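You operate a simulated robot arm through the tools that you are given. There is no shell and no other tool. Be economical: measure what you need, move in short steps, check, and stop when the job is done.

The job below is to be done with a simulated robot arm. You get a single attempt, and the scene is never put back.

TASK
Wipe lid 57, then give the grease point under it 3 strokes.
Fine: wipe it clean with the grey rag, use the grease pump, put them back and shut the lid. What is to be rubbed or washed off counts as gone when no trace of it is left.

The check looks at the end state, three seconds after you hand in, the way a careful person would. Anything else that was tipped, shoved, dropped, spilled or broken makes it a failure. Lids that push on must go on centred and level and be pressed home; caps that screw on are set level and turned clockwise until they are tight.

THE ROBOT
A 6-joint arm with a two-finger gripper, fixed in place. Base frame: the origin is at the foot of the arm, x ahead of it, y to its left, z up. Readings come in m, degrees, newtons and seconds.
Its first joint turns from -166.0 to 166.0 degrees. Payload 2.45 kg.
Tool frame: the origin (TCP) lies between the finger pads and is the grasp point; the fingertips stand 0.02 m ahead of it; z points along the fingers, y is the line along which they close. Largest opening 0.14 m; the body of the gripper starts 0.168 m behind the TCP.
Orientation is that of the tool frame in the base frame, as a unit quaternion [w, x, y, z]. With the fingers straight down and closing along the base's y, the tool's x points along the base's -x, its y along +y and its z along -z.

THE INTERFACE
- The arm moves only by the tool jog_arm. Its argument "deltas" is a list of rows, each a list of 7 numbers: the shift along the base's x, y, z in units of 150 mm (1.0 is 150 mm), then the turn, a rotation vector about the base's x, y, z in units of 60 degrees (1.0 is 60 degrees), then the opening, from 0 (shut) to 1 (fully open). In form: [[tx, ty, tz, rx, ry, rz, claw], ...]. A call has 1 to 20 rows; each row is the pose to reach, as a shift and turn from the pose commanded when the call began. A call with a number of a shift or a turn outside -1 to 1 is refused whole. Each row takes 0.2 s and may step no farther than 0.05 m and 8.6 degrees from the row before; otherwise, or with a gripper value out of range, the whole call is refused. Where a pose cannot be reached the arm comes as near as it can. A force on the tool above 90 N (or 10 N above the force at the start of the call, whichever is more), or a blocked arm, ends the call early, and 0.2 s more pass. The fingers move at their own pace (about 0.045 m/s each) and stop on an object; they squeeze with about 31 N. The grip force told is the motor's: it shows also when the fingers shut on nothing. Time passes only in rows, and 0.2 s behind the last, so rows that repeat a pose let the fingers close. The reply holds the time, the measured pose of the TCP, the force on the tool along the base axes, the opening and the grip force, in the units named above and with some noise, with the torque about the TCP (base axes, N m) and any sound that the robot's microphone picked up.
- Cameras (640 x 400 px; columns grow to the right, rows downward): "scene" is fixed at [0.0485, -0.6489, 1.7624]; the picture's right is [0.74, -0.67, 0.00], its down [-0.23, -0.25, -0.94] and it looks along [0.63, 0.69, -0.34] (base axes); focal length 316 px, centre (320, 200). "wrist" rides on the gripper at [0.078, 0.011, -0.209] in the tool frame; the picture's right is [-0.14, 0.99, 0.00], its down [-0.92, -0.13, -0.37] and it looks along [-0.37, -0.05, 0.93] (tool axes); focal length 280 px, centre (320, 200). There is no depth. A picture from a camera that has moved, and an enlarged one, comes with that camera's place and axes in the base frame and with its lens.
- capture(camera): a new picture of that camera. The clock stands still meanwhile.
- close_up(camera, box): a new picture of the part [left, top, right, bottom] of that camera's present view, enlarged. The clock stands still meanwhile.
- close_job(): hands the job in; it is judged then, once.

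Go step by step. Nothing tells you positions but the pictures and the camera data: compare them with the known pose of the tool, close in by small moves and look again before you grip or let go. The budget is 120 turns and 68 pictures, counting those below and the enlarged ones. Unless the task says otherwise, let go and move clear before handing in, and close with one line.

The tools are called as name(argument=value, ...) on one line, values as JSON. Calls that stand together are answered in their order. jog_arm: Moves the arm, as the interface text tells. Its arguments: {"type":"object","properties":{"deltas":{"type":"array"}},"required":["deltas"]} The other tools are called the same way: capture (camera) takes a picture; close_up (camera, box) takes an enlarged picture of a part of a camera's view; close_job () hands the job in.

At the start:

```text
time: 0.0
position: [0.4707, 0.4135, 1.3468]
ee_rot: [0.0, -0.001, 1.0, 0.0]
wrist_force: [-0.4, 0.4, -0.3]
ft_torque: [0.02, -0.02, -0.02]
grip_width: 0.1399
gripper_force: 0.0
```

scene: 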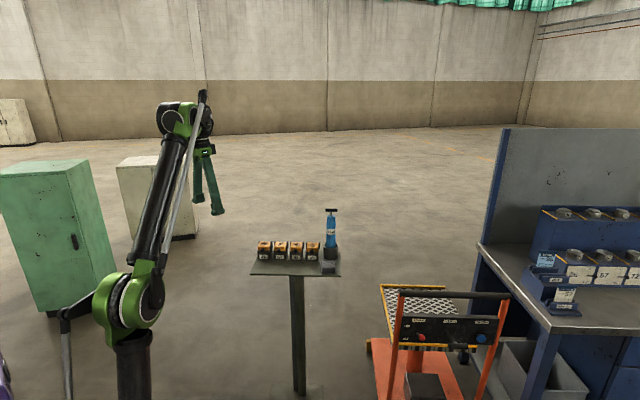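
wrist: 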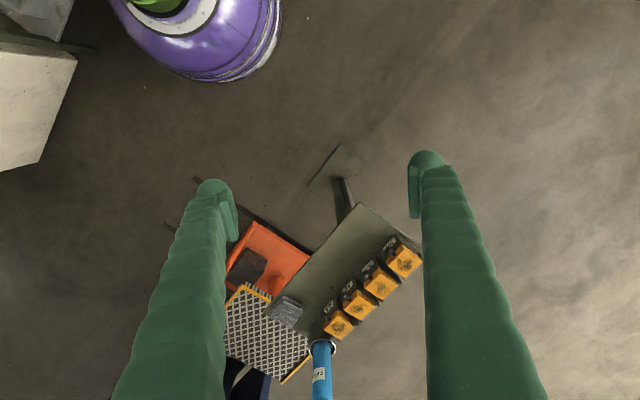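

I see a small table with four boxes (lids), a blue grease pump and a grey rag, plus a trolley and a bench. I'll look closer at them first.

close_up(camera="scene", box=[240, 200, 350, 285])

close_up(camera="wrist", box=[220, 190, 430, 400])

close_up(camera="scene", box=[480, 190, 640, 320])

```text
4.71 times, centred on (295, 242) of scene
camera zoom: at [0.0485, -0.6489, 1.7624], right [0.74, -0.67, 0.0], down [-0.23, -0.25, -0.94], along [0.63, 0.69, -0.34], focal length 1486 px, centre (438, 0)
```

zoom: 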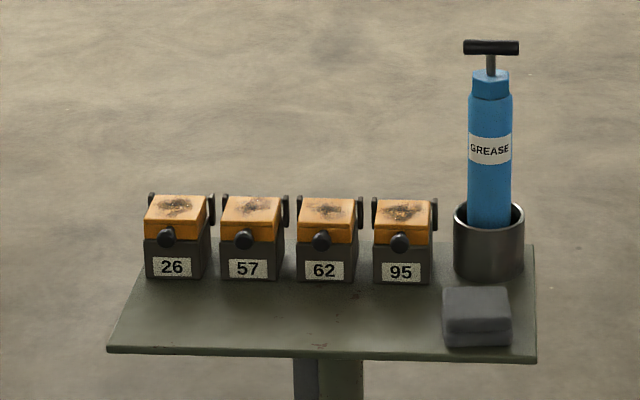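

```text
1.90 times, centred on (325, 295) of wrist
camera zoom: at [0.3933, 0.4262, 1.5566], right [0.14, 0.99, 0.0], down [0.92, -0.13, 0.37], along [0.37, -0.05, -0.93], focal length 534 px, centre (310, 19)
```

zoom: 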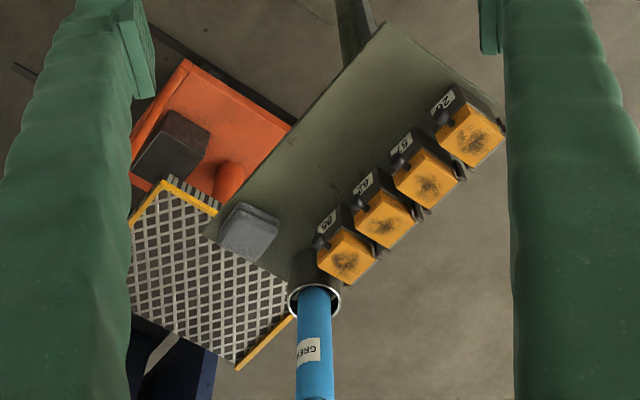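

```text
3.08 times, centred on (560, 255) of scene
camera zoom: at [0.0485, -0.6489, 1.7624], right [0.74, -0.67, 0.0], down [-0.23, -0.25, -0.94], along [0.63, 0.69, -0.34], focal length 972 px, centre (-418, 31)
```

zoom: 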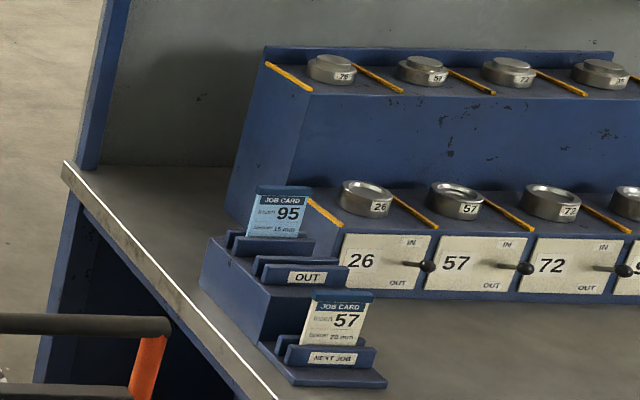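

The box with label 57 is second from the left; by triangulation its lid top is at about (0.836, 0.507, 1.022). The rag is near (0.936, 0.265, 0.97) and the pump cup near (1.03, 0.345). I'll turn the tool to line up with the table (about +47°) and move toward it.

jog_arm(deltas=[[0.17, 0.03, -0.03, 0, 0, 0.13, 1], [0.33, 0.06, -0.06, 0, 0, 0.26, 1], [0.5, 0.1, -0.1, 0, 0, 0.39, 1], [0.67, 0.13, -0.13, 0, 0, 0.52, 1], [0.83, 0.17, -0.17, 0, 0, 0.65, 1], [1, 0.2, -0.2, 0, 0, 0.785, 1]])

```text
time: 1.4
position: [0.6168, 0.4408, 1.3092]
ee_rot: [0.0, -0.401, 0.916, 0.0]
wrist_force: [-0.7, -1.0, 0.0]
ft_torque: [0.04, -0.09, 0.01]
grip_width: 0.14
gripper_force: 0.0
out of reach, approached as far as the arm can: row 6
```

The reach shrinks with height, so I'll go lower and look from there.

jog_arm(deltas=[[0, 0, -0.25, 0, 0, 0, 1], [0.2, 0, -0.5, 0, 0, 0, 1], [0.4, 0, -0.75, 0, 0, 0, 1], [0.6, 0, -1, 0, 0, 0, 1]])

capture(camera="wrist")

```text
time: 2.4
position: [0.7062, 0.4407, 1.1562]
ee_rot: [0.0, -0.401, 0.916, -0.001]
wrist_force: [-0.8, -0.1, 0.3]
ft_torque: [0.01, -0.04, 0.01]
grip_width: 0.1399
gripper_force: 0.0
```

```text
62 pictures are left
camera wrist: at [0.6463, 0.3906, 1.3649], right [-0.63, 0.77, 0.0], down [0.72, 0.59, 0.37], along [0.29, 0.23, -0.93], focal length 280 px, centre (320, 200)
```

wrist: 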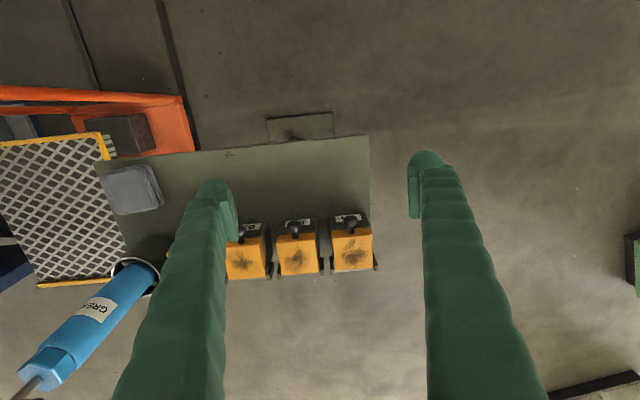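

The tool is lined up with the table. Next I'll go toward the rag at about (0.935, 0.263) and look down at it.

jog_arm(deltas=[[0.2, -0.2, -0.05, 0, 0, 0, 1], [0.4, -0.4, -0.1, 0, 0, 0, 1], [0.6, -0.6, -0.2, 0, 0, 0, 1], [0.8, -0.8, -0.3, 0, 0, 0, 1], [1, -1, -0.4, 0, 0, 0, 1]])

capture(camera="wrist")

```text
time: 3.6
position: [0.8577, 0.2912, 1.0986]
ee_rot: [0.0, -0.4, 0.917, 0.0]
wrist_force: [-0.3, 0.5, -0.9]
ft_torque: [-0.06, -0.08, 0.0]
grip_width: 0.1401
gripper_force: 0.1
```

```text
61 pictures are left
camera wrist: at [0.7967, 0.2414, 1.3087], right [-0.63, 0.77, 0.0], down [0.72, 0.59, 0.37], along [0.29, 0.23, -0.93], focal length 280 px, centre (320, 200)
```

wrist: 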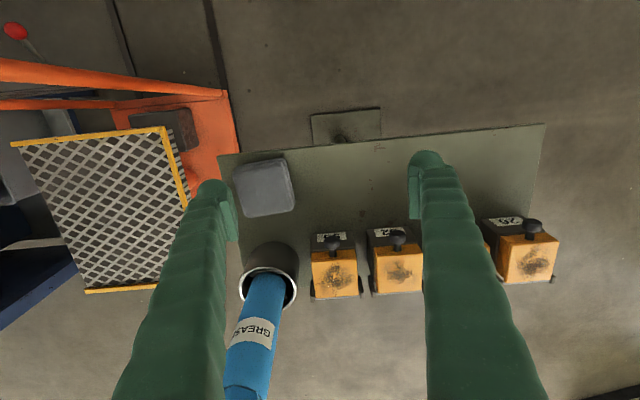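

The rag centre is at about (0.936, 0.26), and the table edges run along roughly 135°, so I'll trim the yaw by −2.3° and lower over the rag.

jog_arm(deltas=[[0.17, -0.07, -0.1, 0, 0, -0.02, 1], [0.34, -0.14, -0.3, 0, 0, -0.038, 1], [0.52, -0.208, -0.55, 0, 0, -0.038, 1]])

capture(camera="wrist")

close_up(camera="scene", box=[290, 200, 370, 280])

```text
time: 4.4
position: [0.9343, 0.2615, 1.0175]
ee_rot: [0.0, -0.382, 0.924, -0.001]
wrist_force: [-0.6, 0.2, 0.2]
ft_torque: [0.02, -0.09, 0.02]
grip_width: 0.14
gripper_force: 0.1
```

```text
60 pictures are left
camera wrist: at [0.873, 0.2131, 1.2264], right [-0.6, 0.8, 0.0], down [0.74, 0.56, 0.37], along [0.29, 0.22, -0.93], focal length 280 px, centre (320, 200)
```

wrist: 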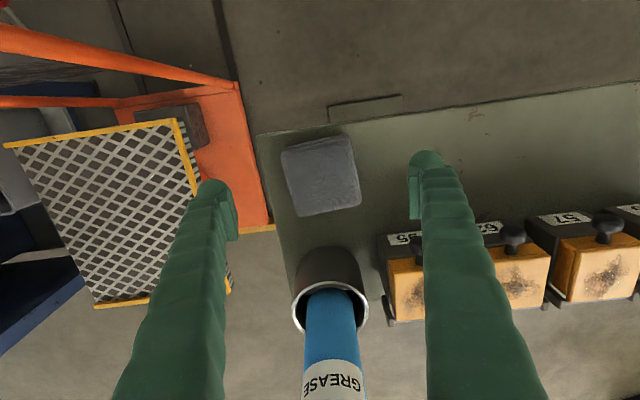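

```text
5.00 times, centred on (330, 240) of scene
camera zoom: at [0.0485, -0.6489, 1.7624], right [0.74, -0.67, 0.0], down [-0.23, -0.25, -0.94], along [0.63, 0.69, -0.34], focal length 1579 px, centre (270, 0)
```

zoom: 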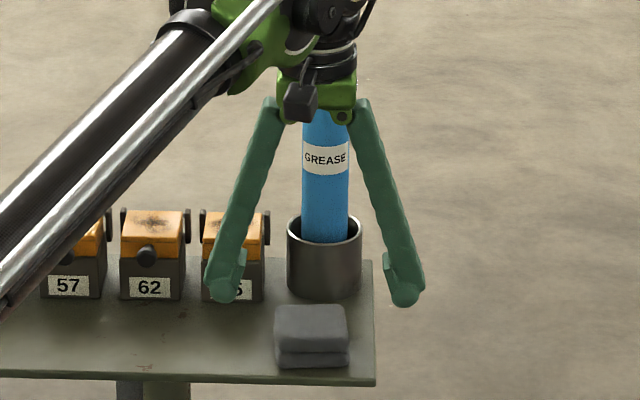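

The tool is centred over the rag, whose top is at roughly z 0.97–0.99. I'll lower with a small yaw trim and check finger height against the table before closing.

jog_arm(deltas=[[-0.01, -0.007, -0.1, 0, 0, 0.05, 0.8], [-0.01, -0.007, -0.22, 0, 0, 0.05, 0.7], [-0.01, -0.007, -0.22, 0, 0, 0.05, 0.7]])

close_up(camera="scene", box=[310, 230, 370, 280])

close_up(camera="wrist", box=[200, 100, 480, 275])

```text
time: 5.2
position: [0.9327, 0.2595, 0.9841]
ee_rot: [-0.001, -0.407, 0.913, 0.001]
wrist_force: [0.5, 0.9, 0.0]
ft_torque: [-0.02, -0.02, 0.0]
grip_width: 0.0982
gripper_force: 0.2
```

```text
8.00 times, centred on (340, 255) of scene
camera zoom: at [0.0485, -0.6489, 1.7624], right [0.74, -0.67, 0.0], down [-0.23, -0.25, -0.94], along [0.63, 0.69, -0.34], focal length 2526 px, centre (160, -240)
```

zoom: 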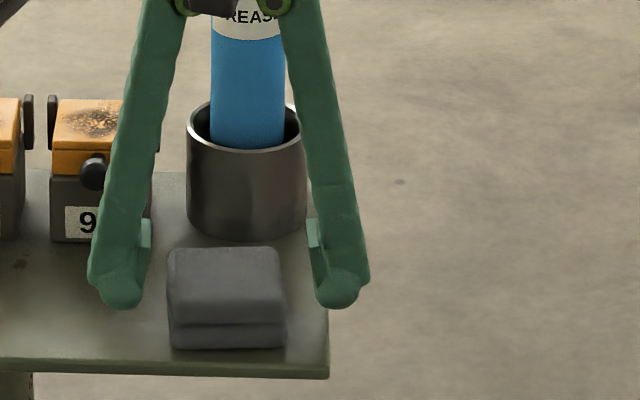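

```text
2.29 times, centred on (340, 188) of wrist
camera zoom: at [0.8735, 0.2089, 1.1934], right [-0.64, 0.77, 0.0], down [0.71, 0.6, 0.37], along [0.28, 0.24, -0.93], focal length 641 px, centre (274, 229)
```

zoom: 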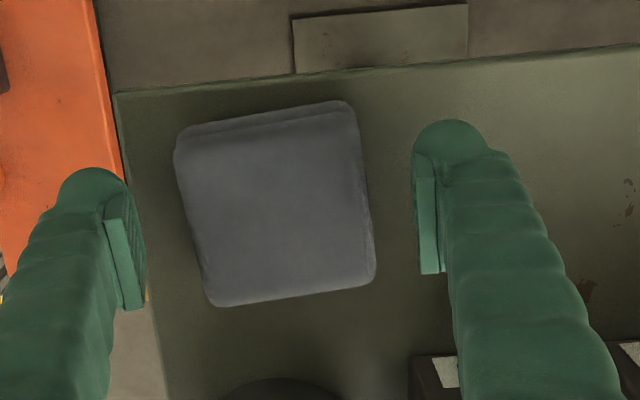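

Fingertips are about 10 mm above the table and straddle the rag. I'll shift 4 mm toward the front and close on it.

jog_arm(deltas=[[-0.02, -0.018, 0, 0, 0, 0, 0.5], [-0.02, -0.018, 0, 0, 0, 0, 0], [-0.02, -0.018, 0, 0, 0, 0, 0], [-0.02, -0.018, 0, 0, 0, 0, 0], [-0.02, -0.018, 0, 0, 0, 0, 0]])

close_up(camera="wrist", box=[200, 100, 480, 275])

```text
time: 6.4
position: [0.9281, 0.2565, 0.9836]
ee_rot: [-0.001, -0.405, 0.914, 0.0]
wrist_force: [-1.1, 0.0, -0.1]
ft_torque: [0.01, 0.01, 0.01]
grip_width: 0.0669
gripper_force: 30.7
```

```text
2.29 times, centred on (340, 188) of wrist
camera zoom: at [0.8703, 0.2061, 1.193], right [-0.64, 0.77, 0.0], down [0.71, 0.6, 0.37], along [0.28, 0.24, -0.93], focal length 641 px, centre (274, 229)
```

zoom: 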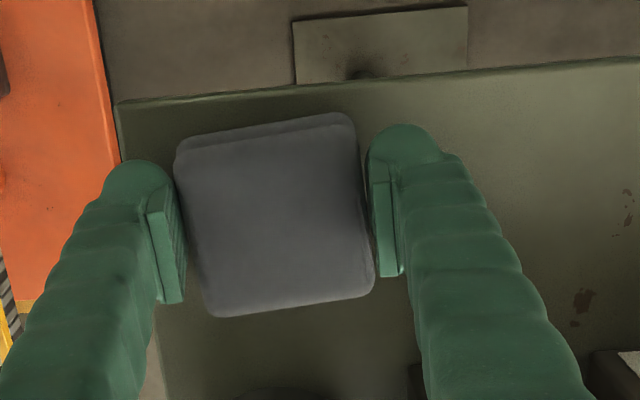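

The rag is held (0.067 m). Lifting it, then moving along the front of the row toward box 57.

jog_arm(deltas=[[0, 0, 0.3, 0, 0, 0, 0], [0, 0, 0.6, 0, 0, 0, 0], [-0.2, 0.2, 0.65, 0, 0, 0, 0], [-0.4, 0.4, 0.65, 0, 0, 0, 0], [-0.6, 0.6, 0.65, 0, 0, 0, 0], [-0.8, 0.8, 0.65, 0, 0, 0, 0], [-1, 1, 0.65, 0, 0, 0, 0]])

capture(camera="wrist")

```text
time: 8.0
position: [0.7798, 0.4052, 1.0807]
ee_rot: [0.0, -0.405, 0.914, 0.001]
wrist_force: [0.1, 0.1, -0.8]
ft_torque: [0.03, 0.1, -0.01]
grip_width: 0.0671
gripper_force: 31.1
```

```text
55 pictures are left
camera wrist: at [0.7207, 0.3551, 1.2898], right [-0.64, 0.77, 0.0], down [0.71, 0.6, 0.37], along [0.28, 0.24, -0.93], focal length 280 px, centre (320, 200)
```

wrist: 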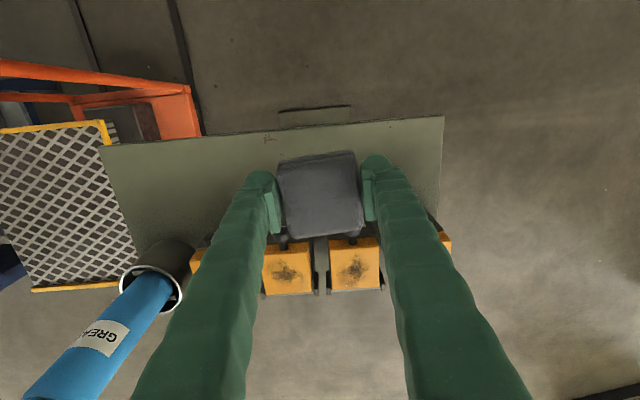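

Lid 57 is the right one of the two middle ones, around (0.838, 0.503). I'll move over it at the current height and see whether the reach holds.

jog_arm(deltas=[[0.13, 0.22, 0, 0, 0, -0.015, 0], [0.26, 0.44, 0, 0, 0, -0.03, 0], [0.385, 0.65, 0, 0, 0, -0.045, 0]])

capture(camera="wrist")

close_up(camera="scene", box=[240, 210, 320, 280])

```text
time: 8.8
position: [0.8368, 0.5019, 1.0815]
ee_rot: [-0.001, -0.383, 0.924, 0.0]
wrist_force: [-0.7, -0.7, 0.1]
ft_torque: [0.13, -0.11, 0.0]
grip_width: 0.0664
gripper_force: 31.1
```

```text
54 pictures are left
camera wrist: at [0.7747, 0.455, 1.2911], right [-0.6, 0.8, 0.0], down [0.74, 0.56, 0.37], along [0.29, 0.22, -0.93], focal length 280 px, centre (320, 200)
```

wrist: 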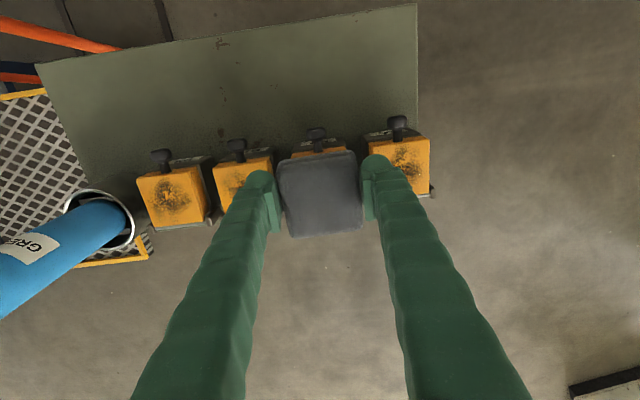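

```text
5.71 times, centred on (280, 245) of scene
camera zoom: at [0.0485, -0.6489, 1.7624], right [0.74, -0.67, 0.0], down [-0.23, -0.25, -0.94], along [0.63, 0.69, -0.34], focal length 1804 px, centre (549, -57)
```

zoom: 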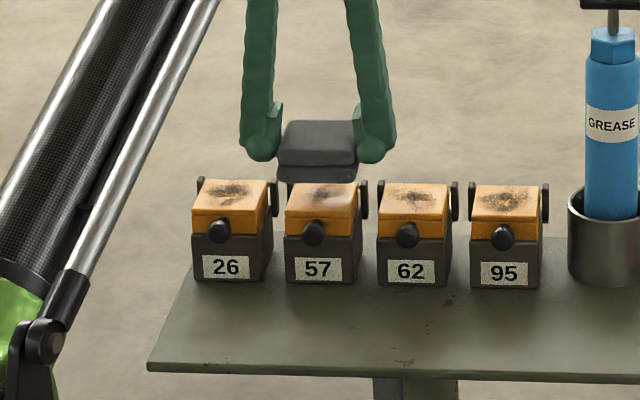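

The reach is fine. I'll centre by a few mm and lower gently until the rag touches the lid.

jog_arm(deltas=[[-0.02, 0.035, -0.08, 0, 0, 0, 0], [-0.02, 0.035, -0.14, 0, 0, 0, 0], [-0.02, 0.035, -0.17, 0, 0, 0, 0], [-0.02, 0.035, -0.19, 0, 0, 0, 0]])

close_up(camera="scene", box=[260, 215, 310, 255])

```text
time: 9.8
position: [0.8349, 0.5102, 1.0531]
ee_rot: [0.001, -0.384, 0.923, 0.0]
wrist_force: [7.4, 4.5, 20.9]
ft_torque: [0.39, -0.5, 0.01]
grip_width: 0.0668
gripper_force: 31.4
```

```text
10.00 times, centred on (285, 235) of scene
camera zoom: at [0.0485, -0.6489, 1.7624], right [0.74, -0.67, 0.0], down [-0.23, -0.25, -0.94], along [0.63, 0.69, -0.34], focal length 3157 px, centre (670, -150)
```

zoom: 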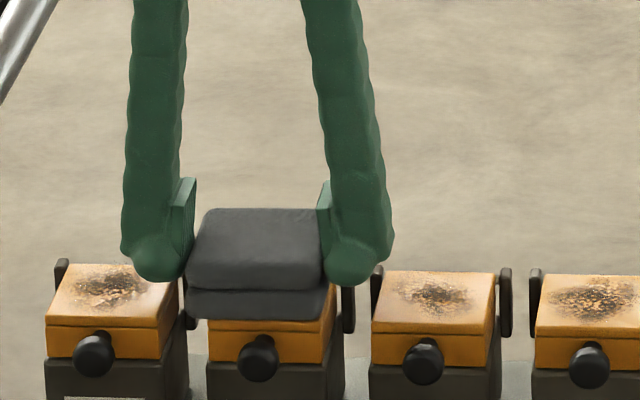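

The rag is pressed on lid 57 with about 20 N. Now wiping with short strokes along the lid.

jog_arm(deltas=[[0.06, 0.06, 0.003, 0, 0, 0, 0], [0.11, 0.11, 0.003, 0, 0, 0, 0], [0, 0, 0.003, 0, 0, 0, 0], [-0.11, -0.11, 0.003, 0, 0, 0, 0], [0, 0, 0.003, 0, 0, 0, 0], [0.11, 0.11, 0.003, 0, 0, 0, 0], [0, 0, 0.003, 0, 0, 0, 0], [-0.11, -0.11, 0.003, 0, 0, 0, 0], [0, 0, 0.003, 0, 0, 0, 0], [0.11, 0.11, 0.003, 0, 0, 0, 0], [0, 0, 0.003, 0, 0, 0, 0], [-0.11, -0.11, 0.003, 0, 0, 0, 0], [0, 0, 0.003, 0, 0, 0, 0], [0.04, -0.04, 0.003, 0, 0, 0, 0], [-0.04, 0.04, 0.003, 0, 0, 0, 0], [0.04, -0.04, 0.003, 0, 0, 0, 0], [-0.04, 0.04, 0.003, 0, 0, 0, 0], [0, 0, 0.003, 0, 0, 0, 0]])

close_up(camera="scene", box=[260, 215, 310, 255])

```text
time: 13.6
position: [0.8351, 0.5094, 1.0538]
ee_rot: [0.0, -0.384, 0.923, 0.0]
wrist_force: [0.2, 0.1, -0.4]
ft_torque: [-0.02, -0.02, -0.03]
grip_width: 0.0666
gripper_force: 30.4
```

```text
10.00 times, centred on (285, 235) of scene
camera zoom: at [0.0485, -0.6489, 1.7624], right [0.74, -0.67, 0.0], down [-0.23, -0.25, -0.94], along [0.63, 0.69, -0.34], focal length 3157 px, centre (670, -150)
```

zoom: 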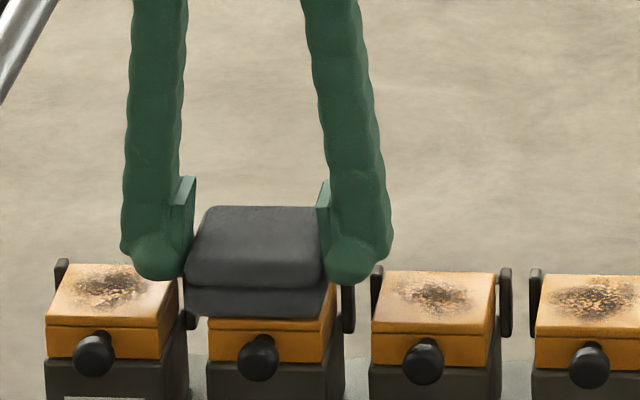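

The contact force has gone (the rag settled in the grip). I'll lift and pull back to inspect the lid and the rag.

jog_arm(deltas=[[0, 0, 0.2, 0, 0, 0, 0], [-0.2, -0.2, 0.2, 0, 0, 0, 0], [-0.4, -0.4, 0.2, 0, 0, 0, 0], [-0.5, -0.5, 0.2, 0, 0, 0, 0]])

close_up(camera="wrist", box=[240, 130, 480, 280])

close_up(camera="scene", box=[255, 215, 315, 260])

```text
time: 14.6
position: [0.7584, 0.4347, 1.0809]
ee_rot: [0.001, -0.384, 0.923, 0.0]
wrist_force: [0.6, 0.3, 0.2]
ft_torque: [-0.06, 0.05, 0.01]
grip_width: 0.0668
gripper_force: 31.0
```

```text
2.67 times, centred on (360, 205) of wrist
camera zoom: at [0.6974, 0.3876, 1.291], right [-0.61, 0.8, 0.0], down [0.74, 0.56, 0.37], along [0.29, 0.22, -0.93], focal length 748 px, centre (213, 187)
```

zoom: 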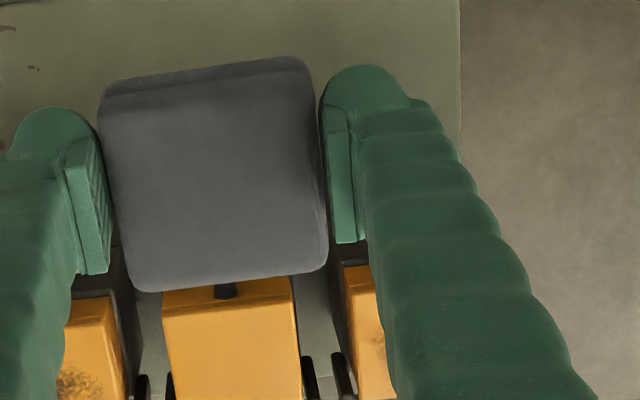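

```text
8.89 times, centred on (285, 238) of scene
camera zoom: at [0.0485, -0.6489, 1.7624], right [0.74, -0.67, 0.0], down [-0.23, -0.25, -0.94], along [0.63, 0.69, -0.34], focal length 2806 px, centre (631, -133)
```

zoom: 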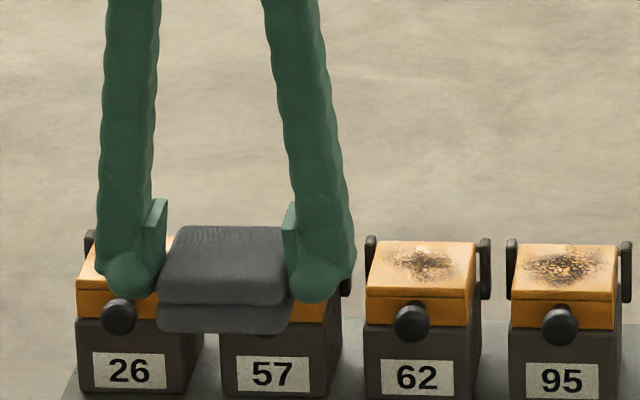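

Lid 57 looks clean from here. I'll carry the rag back toward its place and get a full view of the lid on the way.

jog_arm(deltas=[[0.15, -0.2, 0, 0, 0, 0, 0], [0.35, -0.4, 0, 0, 0, 0, 0], [0.55, -0.6, 0, 0, 0, 0, 0], [0.75, -0.8, 0, 0, 0, 0, 0], [0.95, -1, 0, 0, 0, 0, 0]])

close_up(camera="wrist", box=[380, 160, 640, 330])

close_up(camera="scene", box=[245, 215, 305, 260])

```text
time: 15.8
position: [0.9009, 0.2843, 1.0839]
ee_rot: [0.0, -0.384, 0.923, 0.0]
wrist_force: [0.2, 0.8, -0.2]
ft_torque: [-0.09, -0.07, 0.02]
grip_width: 0.0664
gripper_force: 31.4
```

```text
2.35 times, centred on (510, 245) of wrist
camera zoom: at [0.8401, 0.2371, 1.2931], right [-0.61, 0.8, 0.0], down [0.74, 0.56, 0.37], along [0.29, 0.22, -0.93], focal length 660 px, centre (-127, 94)
```

zoom: 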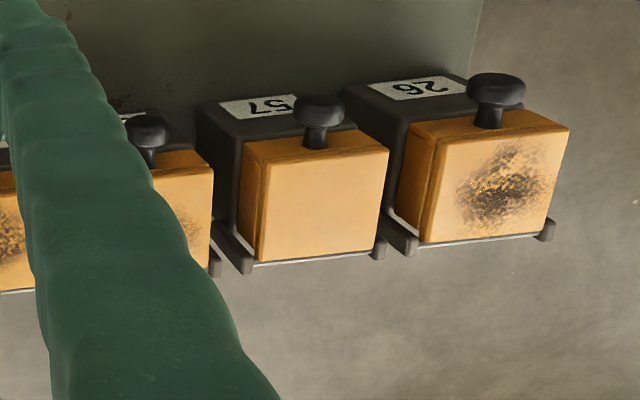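

```text
8.89 times, centred on (275, 238) of scene
camera zoom: at [0.0485, -0.6489, 1.7624], right [0.74, -0.67, 0.0], down [-0.23, -0.25, -0.94], along [0.63, 0.69, -0.34], focal length 2806 px, centre (720, -133)
```

zoom: 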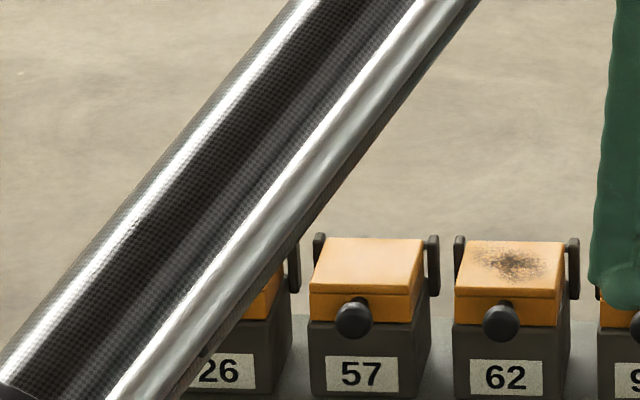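

Lid 57 is clean. Now putting the rag back at its original spot.

jog_arm(deltas=[[0.181, -0.185, -0.1, 0, 0, 0.02, 0], [0.181, -0.185, -0.35, 0, 0, 0.042, 0], [0.181, -0.185, -0.55, 0, 0, 0.042, 0], [0.181, -0.185, -0.63, 0, 0, 0.042, 0], [0.181, -0.185, -0.66, 0, 0, 0.042, 0]])

close_up(camera="scene", box=[310, 230, 370, 280])

```text
time: 17.0
position: [0.9287, 0.2561, 0.9847]
ee_rot: [0.0, -0.405, 0.914, 0.0]
wrist_force: [0.8, -0.5, 0.2]
ft_torque: [0.02, 0.03, 0.0]
grip_width: 0.0666
gripper_force: 30.8
```

```text
8.00 times, centred on (340, 255) of scene
camera zoom: at [0.0485, -0.6489, 1.7624], right [0.74, -0.67, 0.0], down [-0.23, -0.25, -0.94], along [0.63, 0.69, -0.34], focal length 2526 px, centre (160, -240)
```

zoom: 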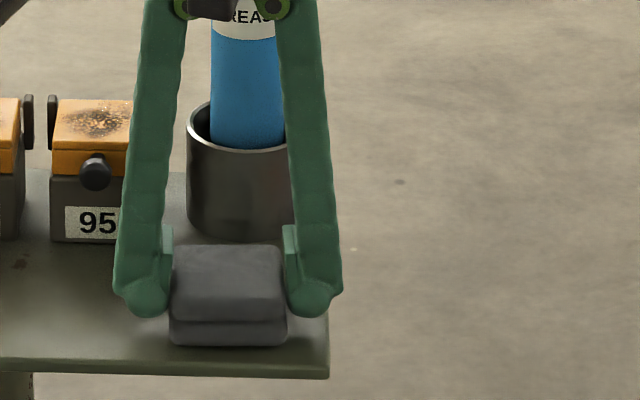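

It hovers about 2–3 mm above the table; I'll lower it in small steps.

jog_arm(deltas=[[0, 0, -0.008, 0, 0, 0, 0], [0, 0, -0.016, 0, 0, 0, 0], [0, 0, -0.016, 0, 0, 0, 0]])

```text
time: 17.8
position: [0.9287, 0.2558, 0.9823]
ee_rot: [0.001, -0.404, 0.915, 0.001]
wrist_force: [6.1, 0.5, 22.0]
ft_torque: [-0.04, -0.03, 0.01]
grip_width: 0.0664
gripper_force: 30.9
```

The rag is on the table. Releasing and rising.

jog_arm(deltas=[[0, 0, 0.006, 0, 0, 0, 0.55], [0, 0, 0.006, 0, 0, 0, 0.68], [0, 0, 0.006, 0, 0, 0, 0.7], [0, 0, 0.25, 0, 0, 0, 0.7], [0, 0, 0.5, 0, 0, 0, 0.7]])

capture(camera="wrist")

```text
time: 19.0
position: [0.9276, 0.2581, 1.0572]
ee_rot: [0.0, -0.405, 0.914, -0.001]
wrist_force: [0.2, -1.3, 0.2]
ft_torque: [-0.01, 0.02, 0.01]
grip_width: 0.0979
gripper_force: 0.1
```

```text
45 pictures are left
camera wrist: at [0.8684, 0.2074, 1.267], right [-0.64, 0.77, 0.0], down [0.71, 0.59, 0.37], along [0.28, 0.24, -0.93], focal length 280 px, centre (320, 200)
```

wrist: 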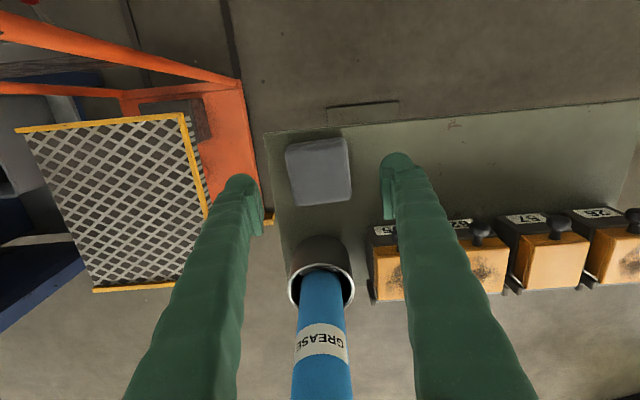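

The rag is back in place. Next is opening lid 57 by its front knob (about (0.808, 0.479, 1.009)): I'll come from the front with the tool pitched forward, fingers closing sideways on the knob.

jog_arm(deltas=[[0, 0, 0.2, 0, 0, -0.043, 0.5], [-0.1, 0.1, 0.2, 0, 0, -0.043, 0.5], [-0.25, 0.25, 0.2, 0.06, -0.06, -0.043, 0.4], [-0.45, 0.45, 0.2, 0.12, -0.12, -0.043, 0.3], [-0.65, 0.65, 0.2, 0.2, -0.2, -0.043, 0.3], [-0.85, 0.85, 0.2, 0.28, -0.28, -0.043, 0.3], [-1, 1, 0.2, 0.36, -0.36, -0.043, 0.3], [-1, 1, 0.2, 0.44, -0.44, -0.043, 0.3], [-1, 1, 0.2, 0.52, -0.52, -0.043, 0.3]])

capture(camera="wrist")

```text
time: 21.0
position: [0.7775, 0.4074, 1.0869]
ee_rot: [0.351, -0.354, 0.856, 0.136]
wrist_force: [0.2, 0.3, -0.6]
ft_torque: [0.02, -0.01, 0.04]
grip_width: 0.0417
gripper_force: 0.0
```

```text
44 pictures are left
camera wrist: at [0.6261, 0.2747, 1.1812], right [-0.63, 0.78, 0.08], down [0.37, 0.2, 0.91], along [0.69, 0.6, -0.41], focal length 280 px, centre (320, 200)
```

wrist: 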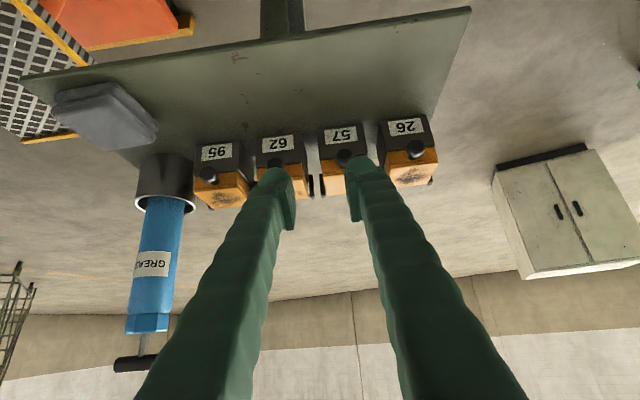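

The knob of 57 matches my estimate (0.808, 0.478, 1.009). Pitching further to near horizontal and moving in front of it.

jog_arm(deltas=[[-0.01, 0.06, -0.1, 0.08, -0.08, 0, 0.3], [-0.02, 0.14, -0.25, 0.16, -0.16, 0, 0.3], [-0.033, 0.235, -0.486, 0.236, -0.236, 0, 0.3]])

capture(camera="wrist")

close_up(camera="scene", box=[240, 210, 320, 270])

```text
time: 21.8
position: [0.7711, 0.4408, 1.0148]
ee_rot: [0.495, -0.323, 0.783, 0.197]
wrist_force: [0.2, -0.4, 0.3]
ft_torque: [-0.02, 0.04, 0.03]
grip_width: 0.0422
gripper_force: 0.0
```

```text
43 pictures are left
camera wrist: at [0.6071, 0.2937, 1.0351], right [-0.65, 0.75, 0.11], down [0.13, -0.04, 0.99], along [0.75, 0.66, -0.07], focal length 280 px, centre (320, 200)
```

wrist: 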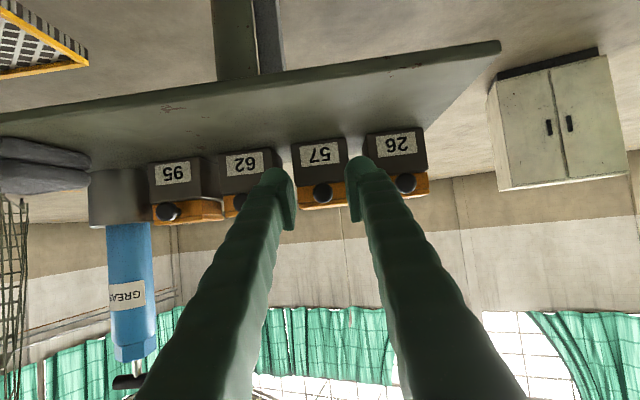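

```text
6.67 times, centred on (280, 240) of scene
camera zoom: at [0.0485, -0.6489, 1.7624], right [0.74, -0.67, 0.0], down [-0.23, -0.25, -0.94], along [0.63, 0.69, -0.34], focal length 2105 px, centre (587, -67)
```

zoom: 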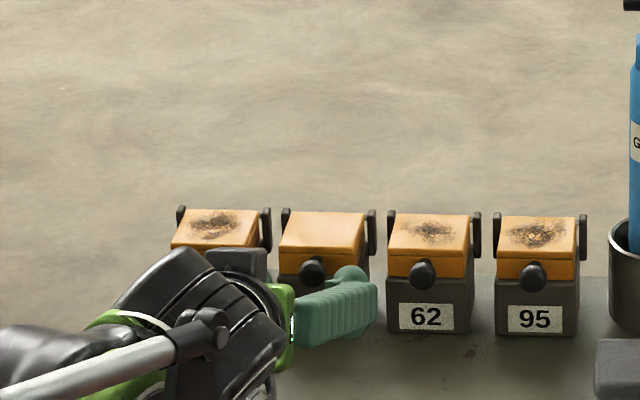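

The knob sits squarely between the fingers. Advancing about 38 mm and closing on it.

jog_arm(deltas=[[0.09, 0.088, -0.003, 0, 0, 0, 0.3], [0.183, 0.178, -0.005, 0, 0, 0, 0.3], [0.183, 0.178, -0.005, 0, 0, 0, 0.05], [0.183, 0.178, -0.005, 0, 0, 0, 0.0], [0.183, 0.178, -0.005, 0, 0, 0, 0.0]])

close_up(camera="wrist", box=[240, 120, 420, 240])

```text
time: 23.0
position: [0.799, 0.4668, 1.0126]
ee_rot: [0.494, -0.322, 0.784, 0.195]
wrist_force: [-2.6, 4.1, -0.4]
ft_torque: [-0.01, 0.04, 0.0]
grip_width: 0.0182
gripper_force: 34.9
```

```text
3.33 times, centred on (330, 180) of wrist
camera zoom: at [0.6349, 0.3212, 1.034], right [-0.65, 0.75, 0.11], down [0.13, -0.03, 0.99], along [0.75, 0.66, -0.08], focal length 935 px, centre (287, 267)
```

zoom: 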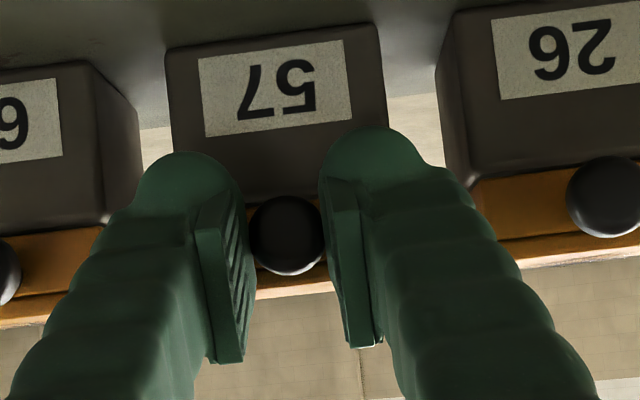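

The knob is gripped (18 mm). I'll start lifting the lid on its arc, 15° first, watching the force.

jog_arm(deltas=[[0.002, 0.002, 0.047, -0.059, 0.059, 0, 0], [0.008, 0.008, 0.094, -0.118, 0.118, 0, 0], [0.0165, 0.0165, 0.14, -0.177, 0.177, 0, 0]])

close_up(camera="scene", box=[240, 210, 320, 270])

```text
time: 23.8
position: [0.8041, 0.4724, 1.035]
ee_rot: [0.387, -0.348, 0.841, 0.151]
wrist_force: [-9.4, 0.0, 4.9]
ft_torque: [0.26, -0.2, 0.05]
grip_width: 0.0173
gripper_force: 43.1
```

```text
6.67 times, centred on (280, 240) of scene
camera zoom: at [0.0485, -0.6489, 1.7624], right [0.74, -0.67, 0.0], down [-0.23, -0.25, -0.94], along [0.63, 0.69, -0.34], focal length 2105 px, centre (587, -67)
```

zoom: 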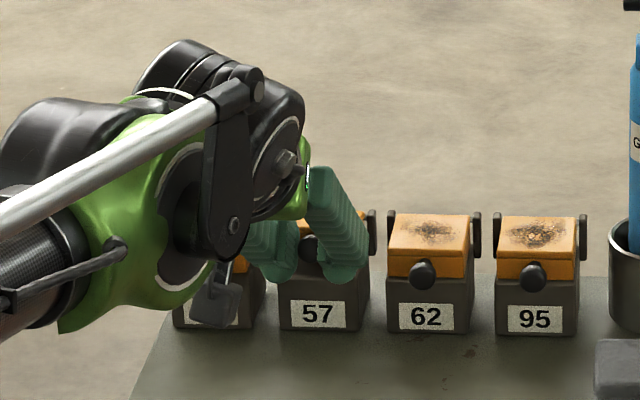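

The lid is rising with the knob held. Continuing the arc to about 40°.

jog_arm(deltas=[[0.006, 0.006, 0.046, -0.059, 0.059, 0, 0], [0.018, 0.018, 0.091, -0.118, 0.118, 0, 0], [0.034, 0.034, 0.133, -0.177, 0.177, 0, 0], [0.052, 0.052, 0.174, -0.236, 0.236, 0, 0], [0.073, 0.073, 0.213, -0.295, 0.295, 0, 0]])

capture(camera="wrist")

```text
time: 25.0
position: [0.8139, 0.4818, 1.0669]
ee_rot: [0.197, -0.376, 0.903, 0.072]
wrist_force: [-1.6, 6.5, 2.9]
ft_torque: [0.27, -0.22, 0.04]
grip_width: 0.0167
gripper_force: 42.3
```

```text
39 pictures are left
camera wrist: at [0.695, 0.3816, 1.2253], right [-0.61, 0.79, 0.04], down [0.57, 0.41, 0.71], along [0.55, 0.46, -0.7], focal length 280 px, centre (320, 200)
```

wrist: 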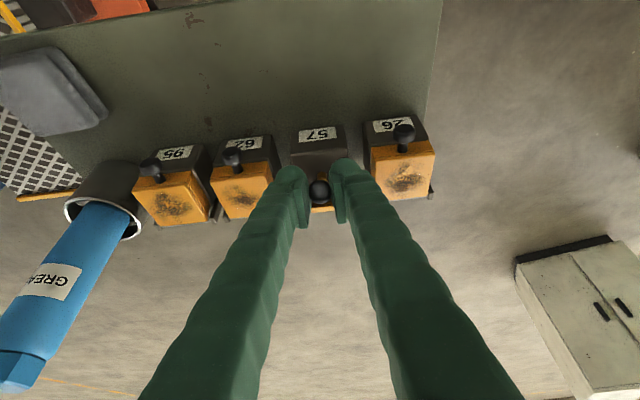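

Going well, forces small. Continuing the arc to about 90°, with the knob now pivoting in the grip so the arm stays in reach.

jog_arm(deltas=[[0.02, 0.02, 0.03, -0.05, 0.05, 0, 0], [0.041, 0.041, 0.057, -0.1, 0.1, 0, 0], [0.064, 0.064, 0.082, -0.1, 0.1, 0, 0], [0.088, 0.088, 0.104, -0.1, 0.1, 0, 0], [0.114, 0.114, 0.122, -0.1, 0.1, 0, 0], [0.14, 0.14, 0.139, -0.1, 0.1, 0, 0], [0.168, 0.168, 0.15, -0.1, 0.1, 0, 0], [0.196, 0.196, 0.159, -0.1, 0.1, 0, 0], [0.225, 0.225, 0.164, -0.1, 0.1, 0, 0], [0.253, 0.253, 0.167, -0.1, 0.1, 0, 0]])

capture(camera="wrist")

close_up(camera="scene", box=[240, 200, 320, 270])

```text
time: 27.2
position: [0.851, 0.5192, 1.0929]
ee_rot: [0.129, -0.38, 0.915, 0.045]
wrist_force: [-17.8, -5.6, 18.3]
ft_torque: [-0.7, 0.72, -0.09]
grip_width: 0.0148
gripper_force: 41.6
```

```text
38 pictures are left
camera wrist: at [0.7493, 0.436, 1.2726], right [-0.61, 0.79, 0.02], down [0.64, 0.47, 0.61], along [0.47, 0.38, -0.8], focal length 280 px, centre (320, 200)
```

wrist: 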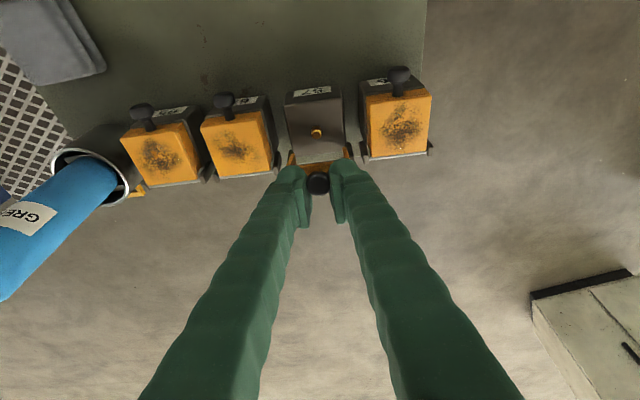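

```text
5.71 times, centred on (280, 235) of scene
camera zoom: at [0.0485, -0.6489, 1.7624], right [0.74, -0.67, 0.0], down [-0.23, -0.25, -0.94], along [0.63, 0.69, -0.34], focal length 1804 px, centre (549, 0)
```

zoom: 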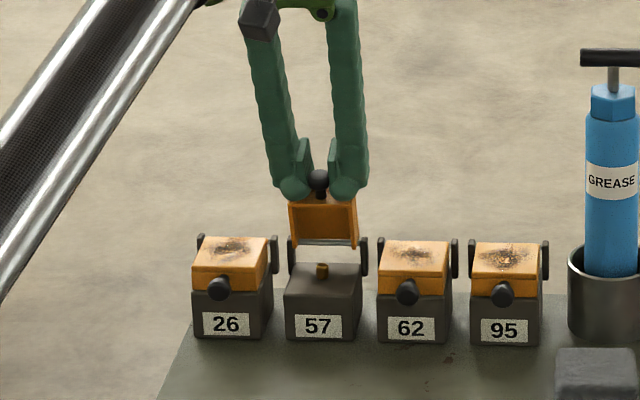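

The lid is about upright and the brass nipple is exposed. The force shows the hinge is higher than I assumed, so I'll rise ~9 mm and carry the lid a bit past vertical.

jog_arm(deltas=[[-0.02, -0.02, 0.04, 0, 0, 0, 0], [-0.01, -0.01, 0.065, 0, 0, 0, 0], [0.015, 0.015, 0.07, 0, 0, 0, 0], [0.04, 0.04, 0.07, 0, 0, 0, 0], [0.06, 0.06, 0.067, 0, 0, 0, 0]])

close_up(camera="scene", box=[240, 200, 320, 270])

```text
time: 28.4
position: [0.8615, 0.5293, 1.1024]
ee_rot: [0.129, -0.382, 0.914, 0.045]
wrist_force: [-16.8, 3.5, -9.9]
ft_torque: [-0.58, 0.83, -0.16]
grip_width: 0.0157
gripper_force: 41.7
```

```text
5.71 times, centred on (280, 235) of scene
camera zoom: at [0.0485, -0.6489, 1.7624], right [0.74, -0.67, 0.0], down [-0.23, -0.25, -0.94], along [0.63, 0.69, -0.34], focal length 1804 px, centre (549, 0)
```

zoom: 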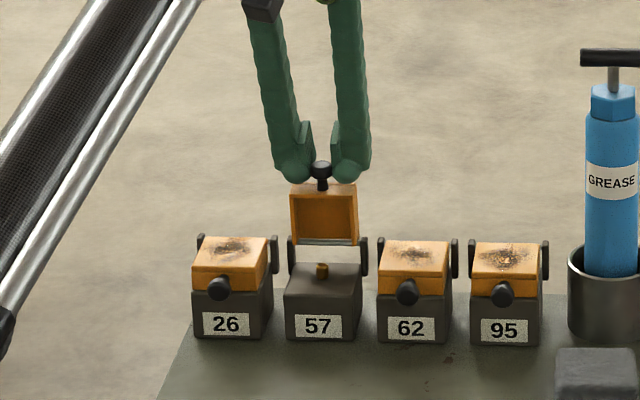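

The lid looks just past vertical. I'll push a touch more, then open the fingers and see if it stays.

jog_arm(deltas=[[0.02, 0.02, -0.01, 0, 0, 0, 0], [0.035, 0.035, -0.03, 0, 0, 0, 0], [0.035, 0.035, -0.03, 0, 0, 0, 0]])

close_up(camera="wrist", box=[240, 80, 420, 240])

```text
time: 29.2
position: [0.8643, 0.5331, 1.0984]
ee_rot: [0.13, -0.381, 0.914, 0.045]
wrist_force: [-9.1, 2.9, 35.5]
ft_torque: [-0.27, 0.37, -0.08]
grip_width: 0.0146
gripper_force: 40.9
```

```text
2.50 times, centred on (330, 160) of wrist
camera zoom: at [0.7637, 0.4504, 1.2782], right [-0.61, 0.79, 0.02], down [0.64, 0.47, 0.61], along [0.47, 0.38, -0.79], focal length 701 px, centre (295, 300)
```

zoom: 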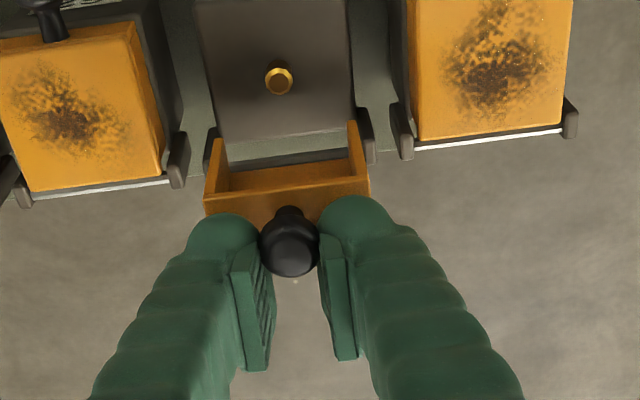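

Easing the downward push, then opening the fingers slowly and backing upward.

jog_arm(deltas=[[0, 0, 0.025, 0, 0, 0, 0.0], [0, 0, 0.025, 0, 0, 0, 0.16], [0, 0, 0.025, 0, 0, 0, 0.3], [0, 0, 0.025, 0, 0, 0, 0.3]])

close_up(camera="wrist", box=[240, 80, 420, 240])

```text
time: 30.2
position: [0.8671, 0.5344, 1.1003]
ee_rot: [0.129, -0.381, 0.914, 0.045]
wrist_force: [0.3, 0.1, -0.2]
ft_torque: [0.0, 0.0, 0.0]
grip_width: 0.0422
gripper_force: 0.0
```

```text
2.50 times, centred on (330, 160) of wrist
camera zoom: at [0.7653, 0.4514, 1.2801], right [-0.61, 0.79, 0.02], down [0.64, 0.47, 0.61], along [0.47, 0.38, -0.8], focal length 701 px, centre (295, 300)
```

zoom: 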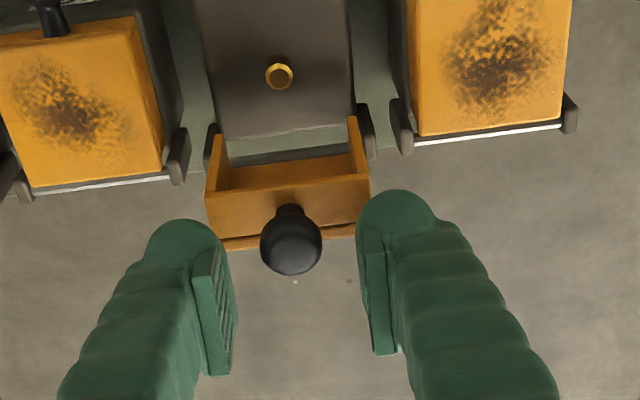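

The lid stays open by itself. Withdrawing along the tool axis and then back to the front, and taking a look at the whole scene.

jog_arm(deltas=[[-0.04, -0.04, 0.2, 0, 0, 0, 0.3], [-0.1, -0.1, 0.4, 0, 0, 0, 0.3], [-0.25, -0.25, 0.45, 0, 0, 0, 0.3], [-0.4, -0.4, 0.45, 0, 0, 0, 0.3], [-0.6, -0.6, 0.45, 0, 0, 0, 0.3], [-0.8, -0.8, 0.45, 0, 0, 0, 0.3]])

capture(camera="wrist")

close_up(camera="scene", box=[255, 190, 355, 270])

```text
time: 31.6
position: [0.7463, 0.4168, 1.1666]
ee_rot: [0.129, -0.382, 0.914, 0.045]
wrist_force: [1.9, 1.7, 0.0]
ft_torque: [-0.04, 0.1, 0.0]
grip_width: 0.0419
gripper_force: 0.1
```

```text
33 pictures are left
camera wrist: at [0.6459, 0.3327, 1.3463], right [-0.61, 0.79, 0.02], down [0.64, 0.47, 0.6], along [0.47, 0.38, -0.8], focal length 280 px, centre (320, 200)
```

wrist: 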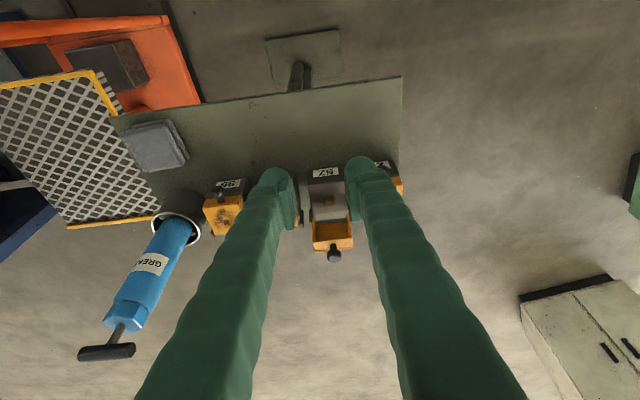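

```text
5.00 times, centred on (305, 230) of scene
camera zoom: at [0.0485, -0.6489, 1.7624], right [0.74, -0.67, 0.0], down [-0.23, -0.25, -0.94], along [0.63, 0.69, -0.34], focal length 1579 px, centre (395, 50)
```

zoom: 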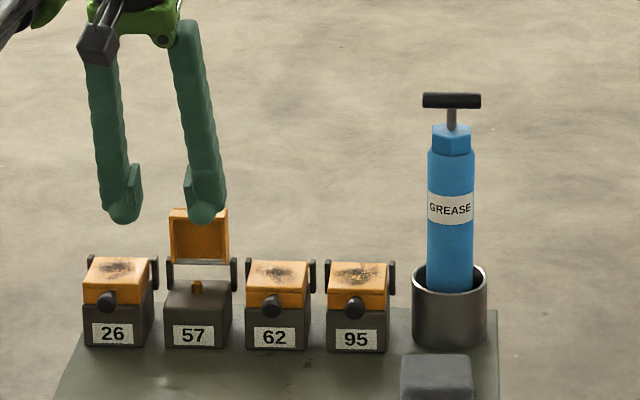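

The lid stays up. The pump's T-handle is at about (1.026, 0.343, 1.203), bar along the row, ~58 mm long, just wider than the barrel, so I'll grip the bar by its two ends with the tool pitched ~30° below horizontal. Moving in front of it first.

jog_arm(deltas=[[0.1, -0.1, 0.05, 0.088, -0.088, 0, 0.4], [0.25, -0.22, 0.1, 0.177, -0.177, 0, 0.5], [0.4, -0.34, 0.15, 0.265, -0.265, 0, 0.65], [0.55, -0.46, 0.2, 0.354, -0.354, 0, 0.65], [0.75, -0.6, 0.25, 0.442, -0.442, 0, 0.65], [0.95, -0.75, 0.25, 0.53, -0.53, 0, 0.65]])

capture(camera="wrist")

```text
time: 33.0
position: [0.8885, 0.3051, 1.2051]
ee_rot: [0.469, -0.33, 0.798, 0.186]
wrist_force: [-0.7, 0.3, -0.8]
ft_torque: [-0.01, -0.04, -0.03]
grip_width: 0.0911
gripper_force: 0.1
```

```text
31 pictures are left
camera wrist: at [0.7244, 0.1582, 1.2388], right [-0.65, 0.76, 0.11], down [0.17, 0.01, 0.98], along [0.74, 0.65, -0.14], focal length 280 px, centre (320, 200)
```

wrist: 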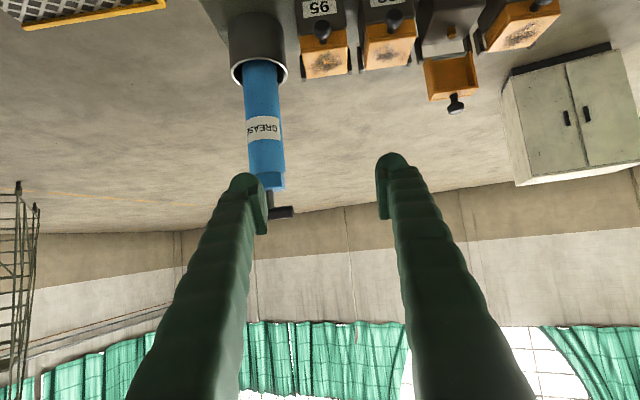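

The handle is to the left of the tool axis as expected. Sliding along the row direction to line up, then checking.

jog_arm(deltas=[[0.17, -0.17, 0, 0, 0, 0, 0.65], [0.337, -0.337, 0, 0, 0, 0, 0.65], [0.47, -0.2, -0.01, 0, 0, 0, 0.65], [0.6, -0.07, -0.013, 0, 0, 0, 0.65]])

close_up(camera="wrist", box=[200, 100, 440, 250])

close_up(camera="scene", box=[295, 180, 375, 240])

```text
time: 34.0
position: [0.9808, 0.2919, 1.2038]
ee_rot: [0.469, -0.329, 0.798, 0.186]
wrist_force: [0.0, 0.3, -0.3]
ft_torque: [0.03, 0.01, -0.01]
grip_width: 0.091
gripper_force: 0.0
```

```text
2.67 times, centred on (320, 175) of wrist
camera zoom: at [0.8159, 0.1454, 1.2387], right [-0.65, 0.76, 0.11], down [0.17, 0.01, 0.98], along [0.74, 0.65, -0.14], focal length 748 px, centre (320, 267)
```

zoom: 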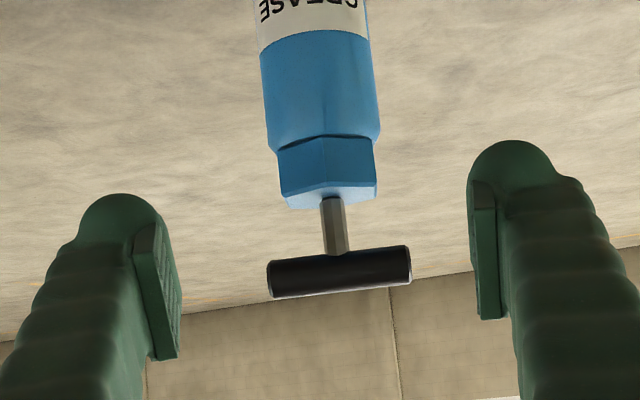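

```text
6.67 times, centred on (335, 210) of scene
camera zoom: at [0.0485, -0.6489, 1.7624], right [0.74, -0.67, 0.0], down [-0.23, -0.25, -0.94], along [0.63, 0.69, -0.34], focal length 2105 px, centre (220, 133)
```

zoom: 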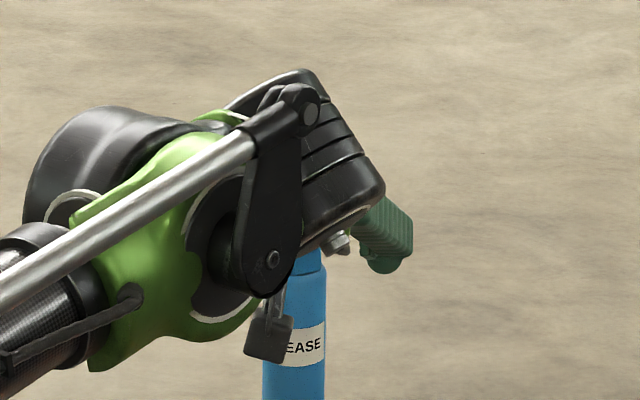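

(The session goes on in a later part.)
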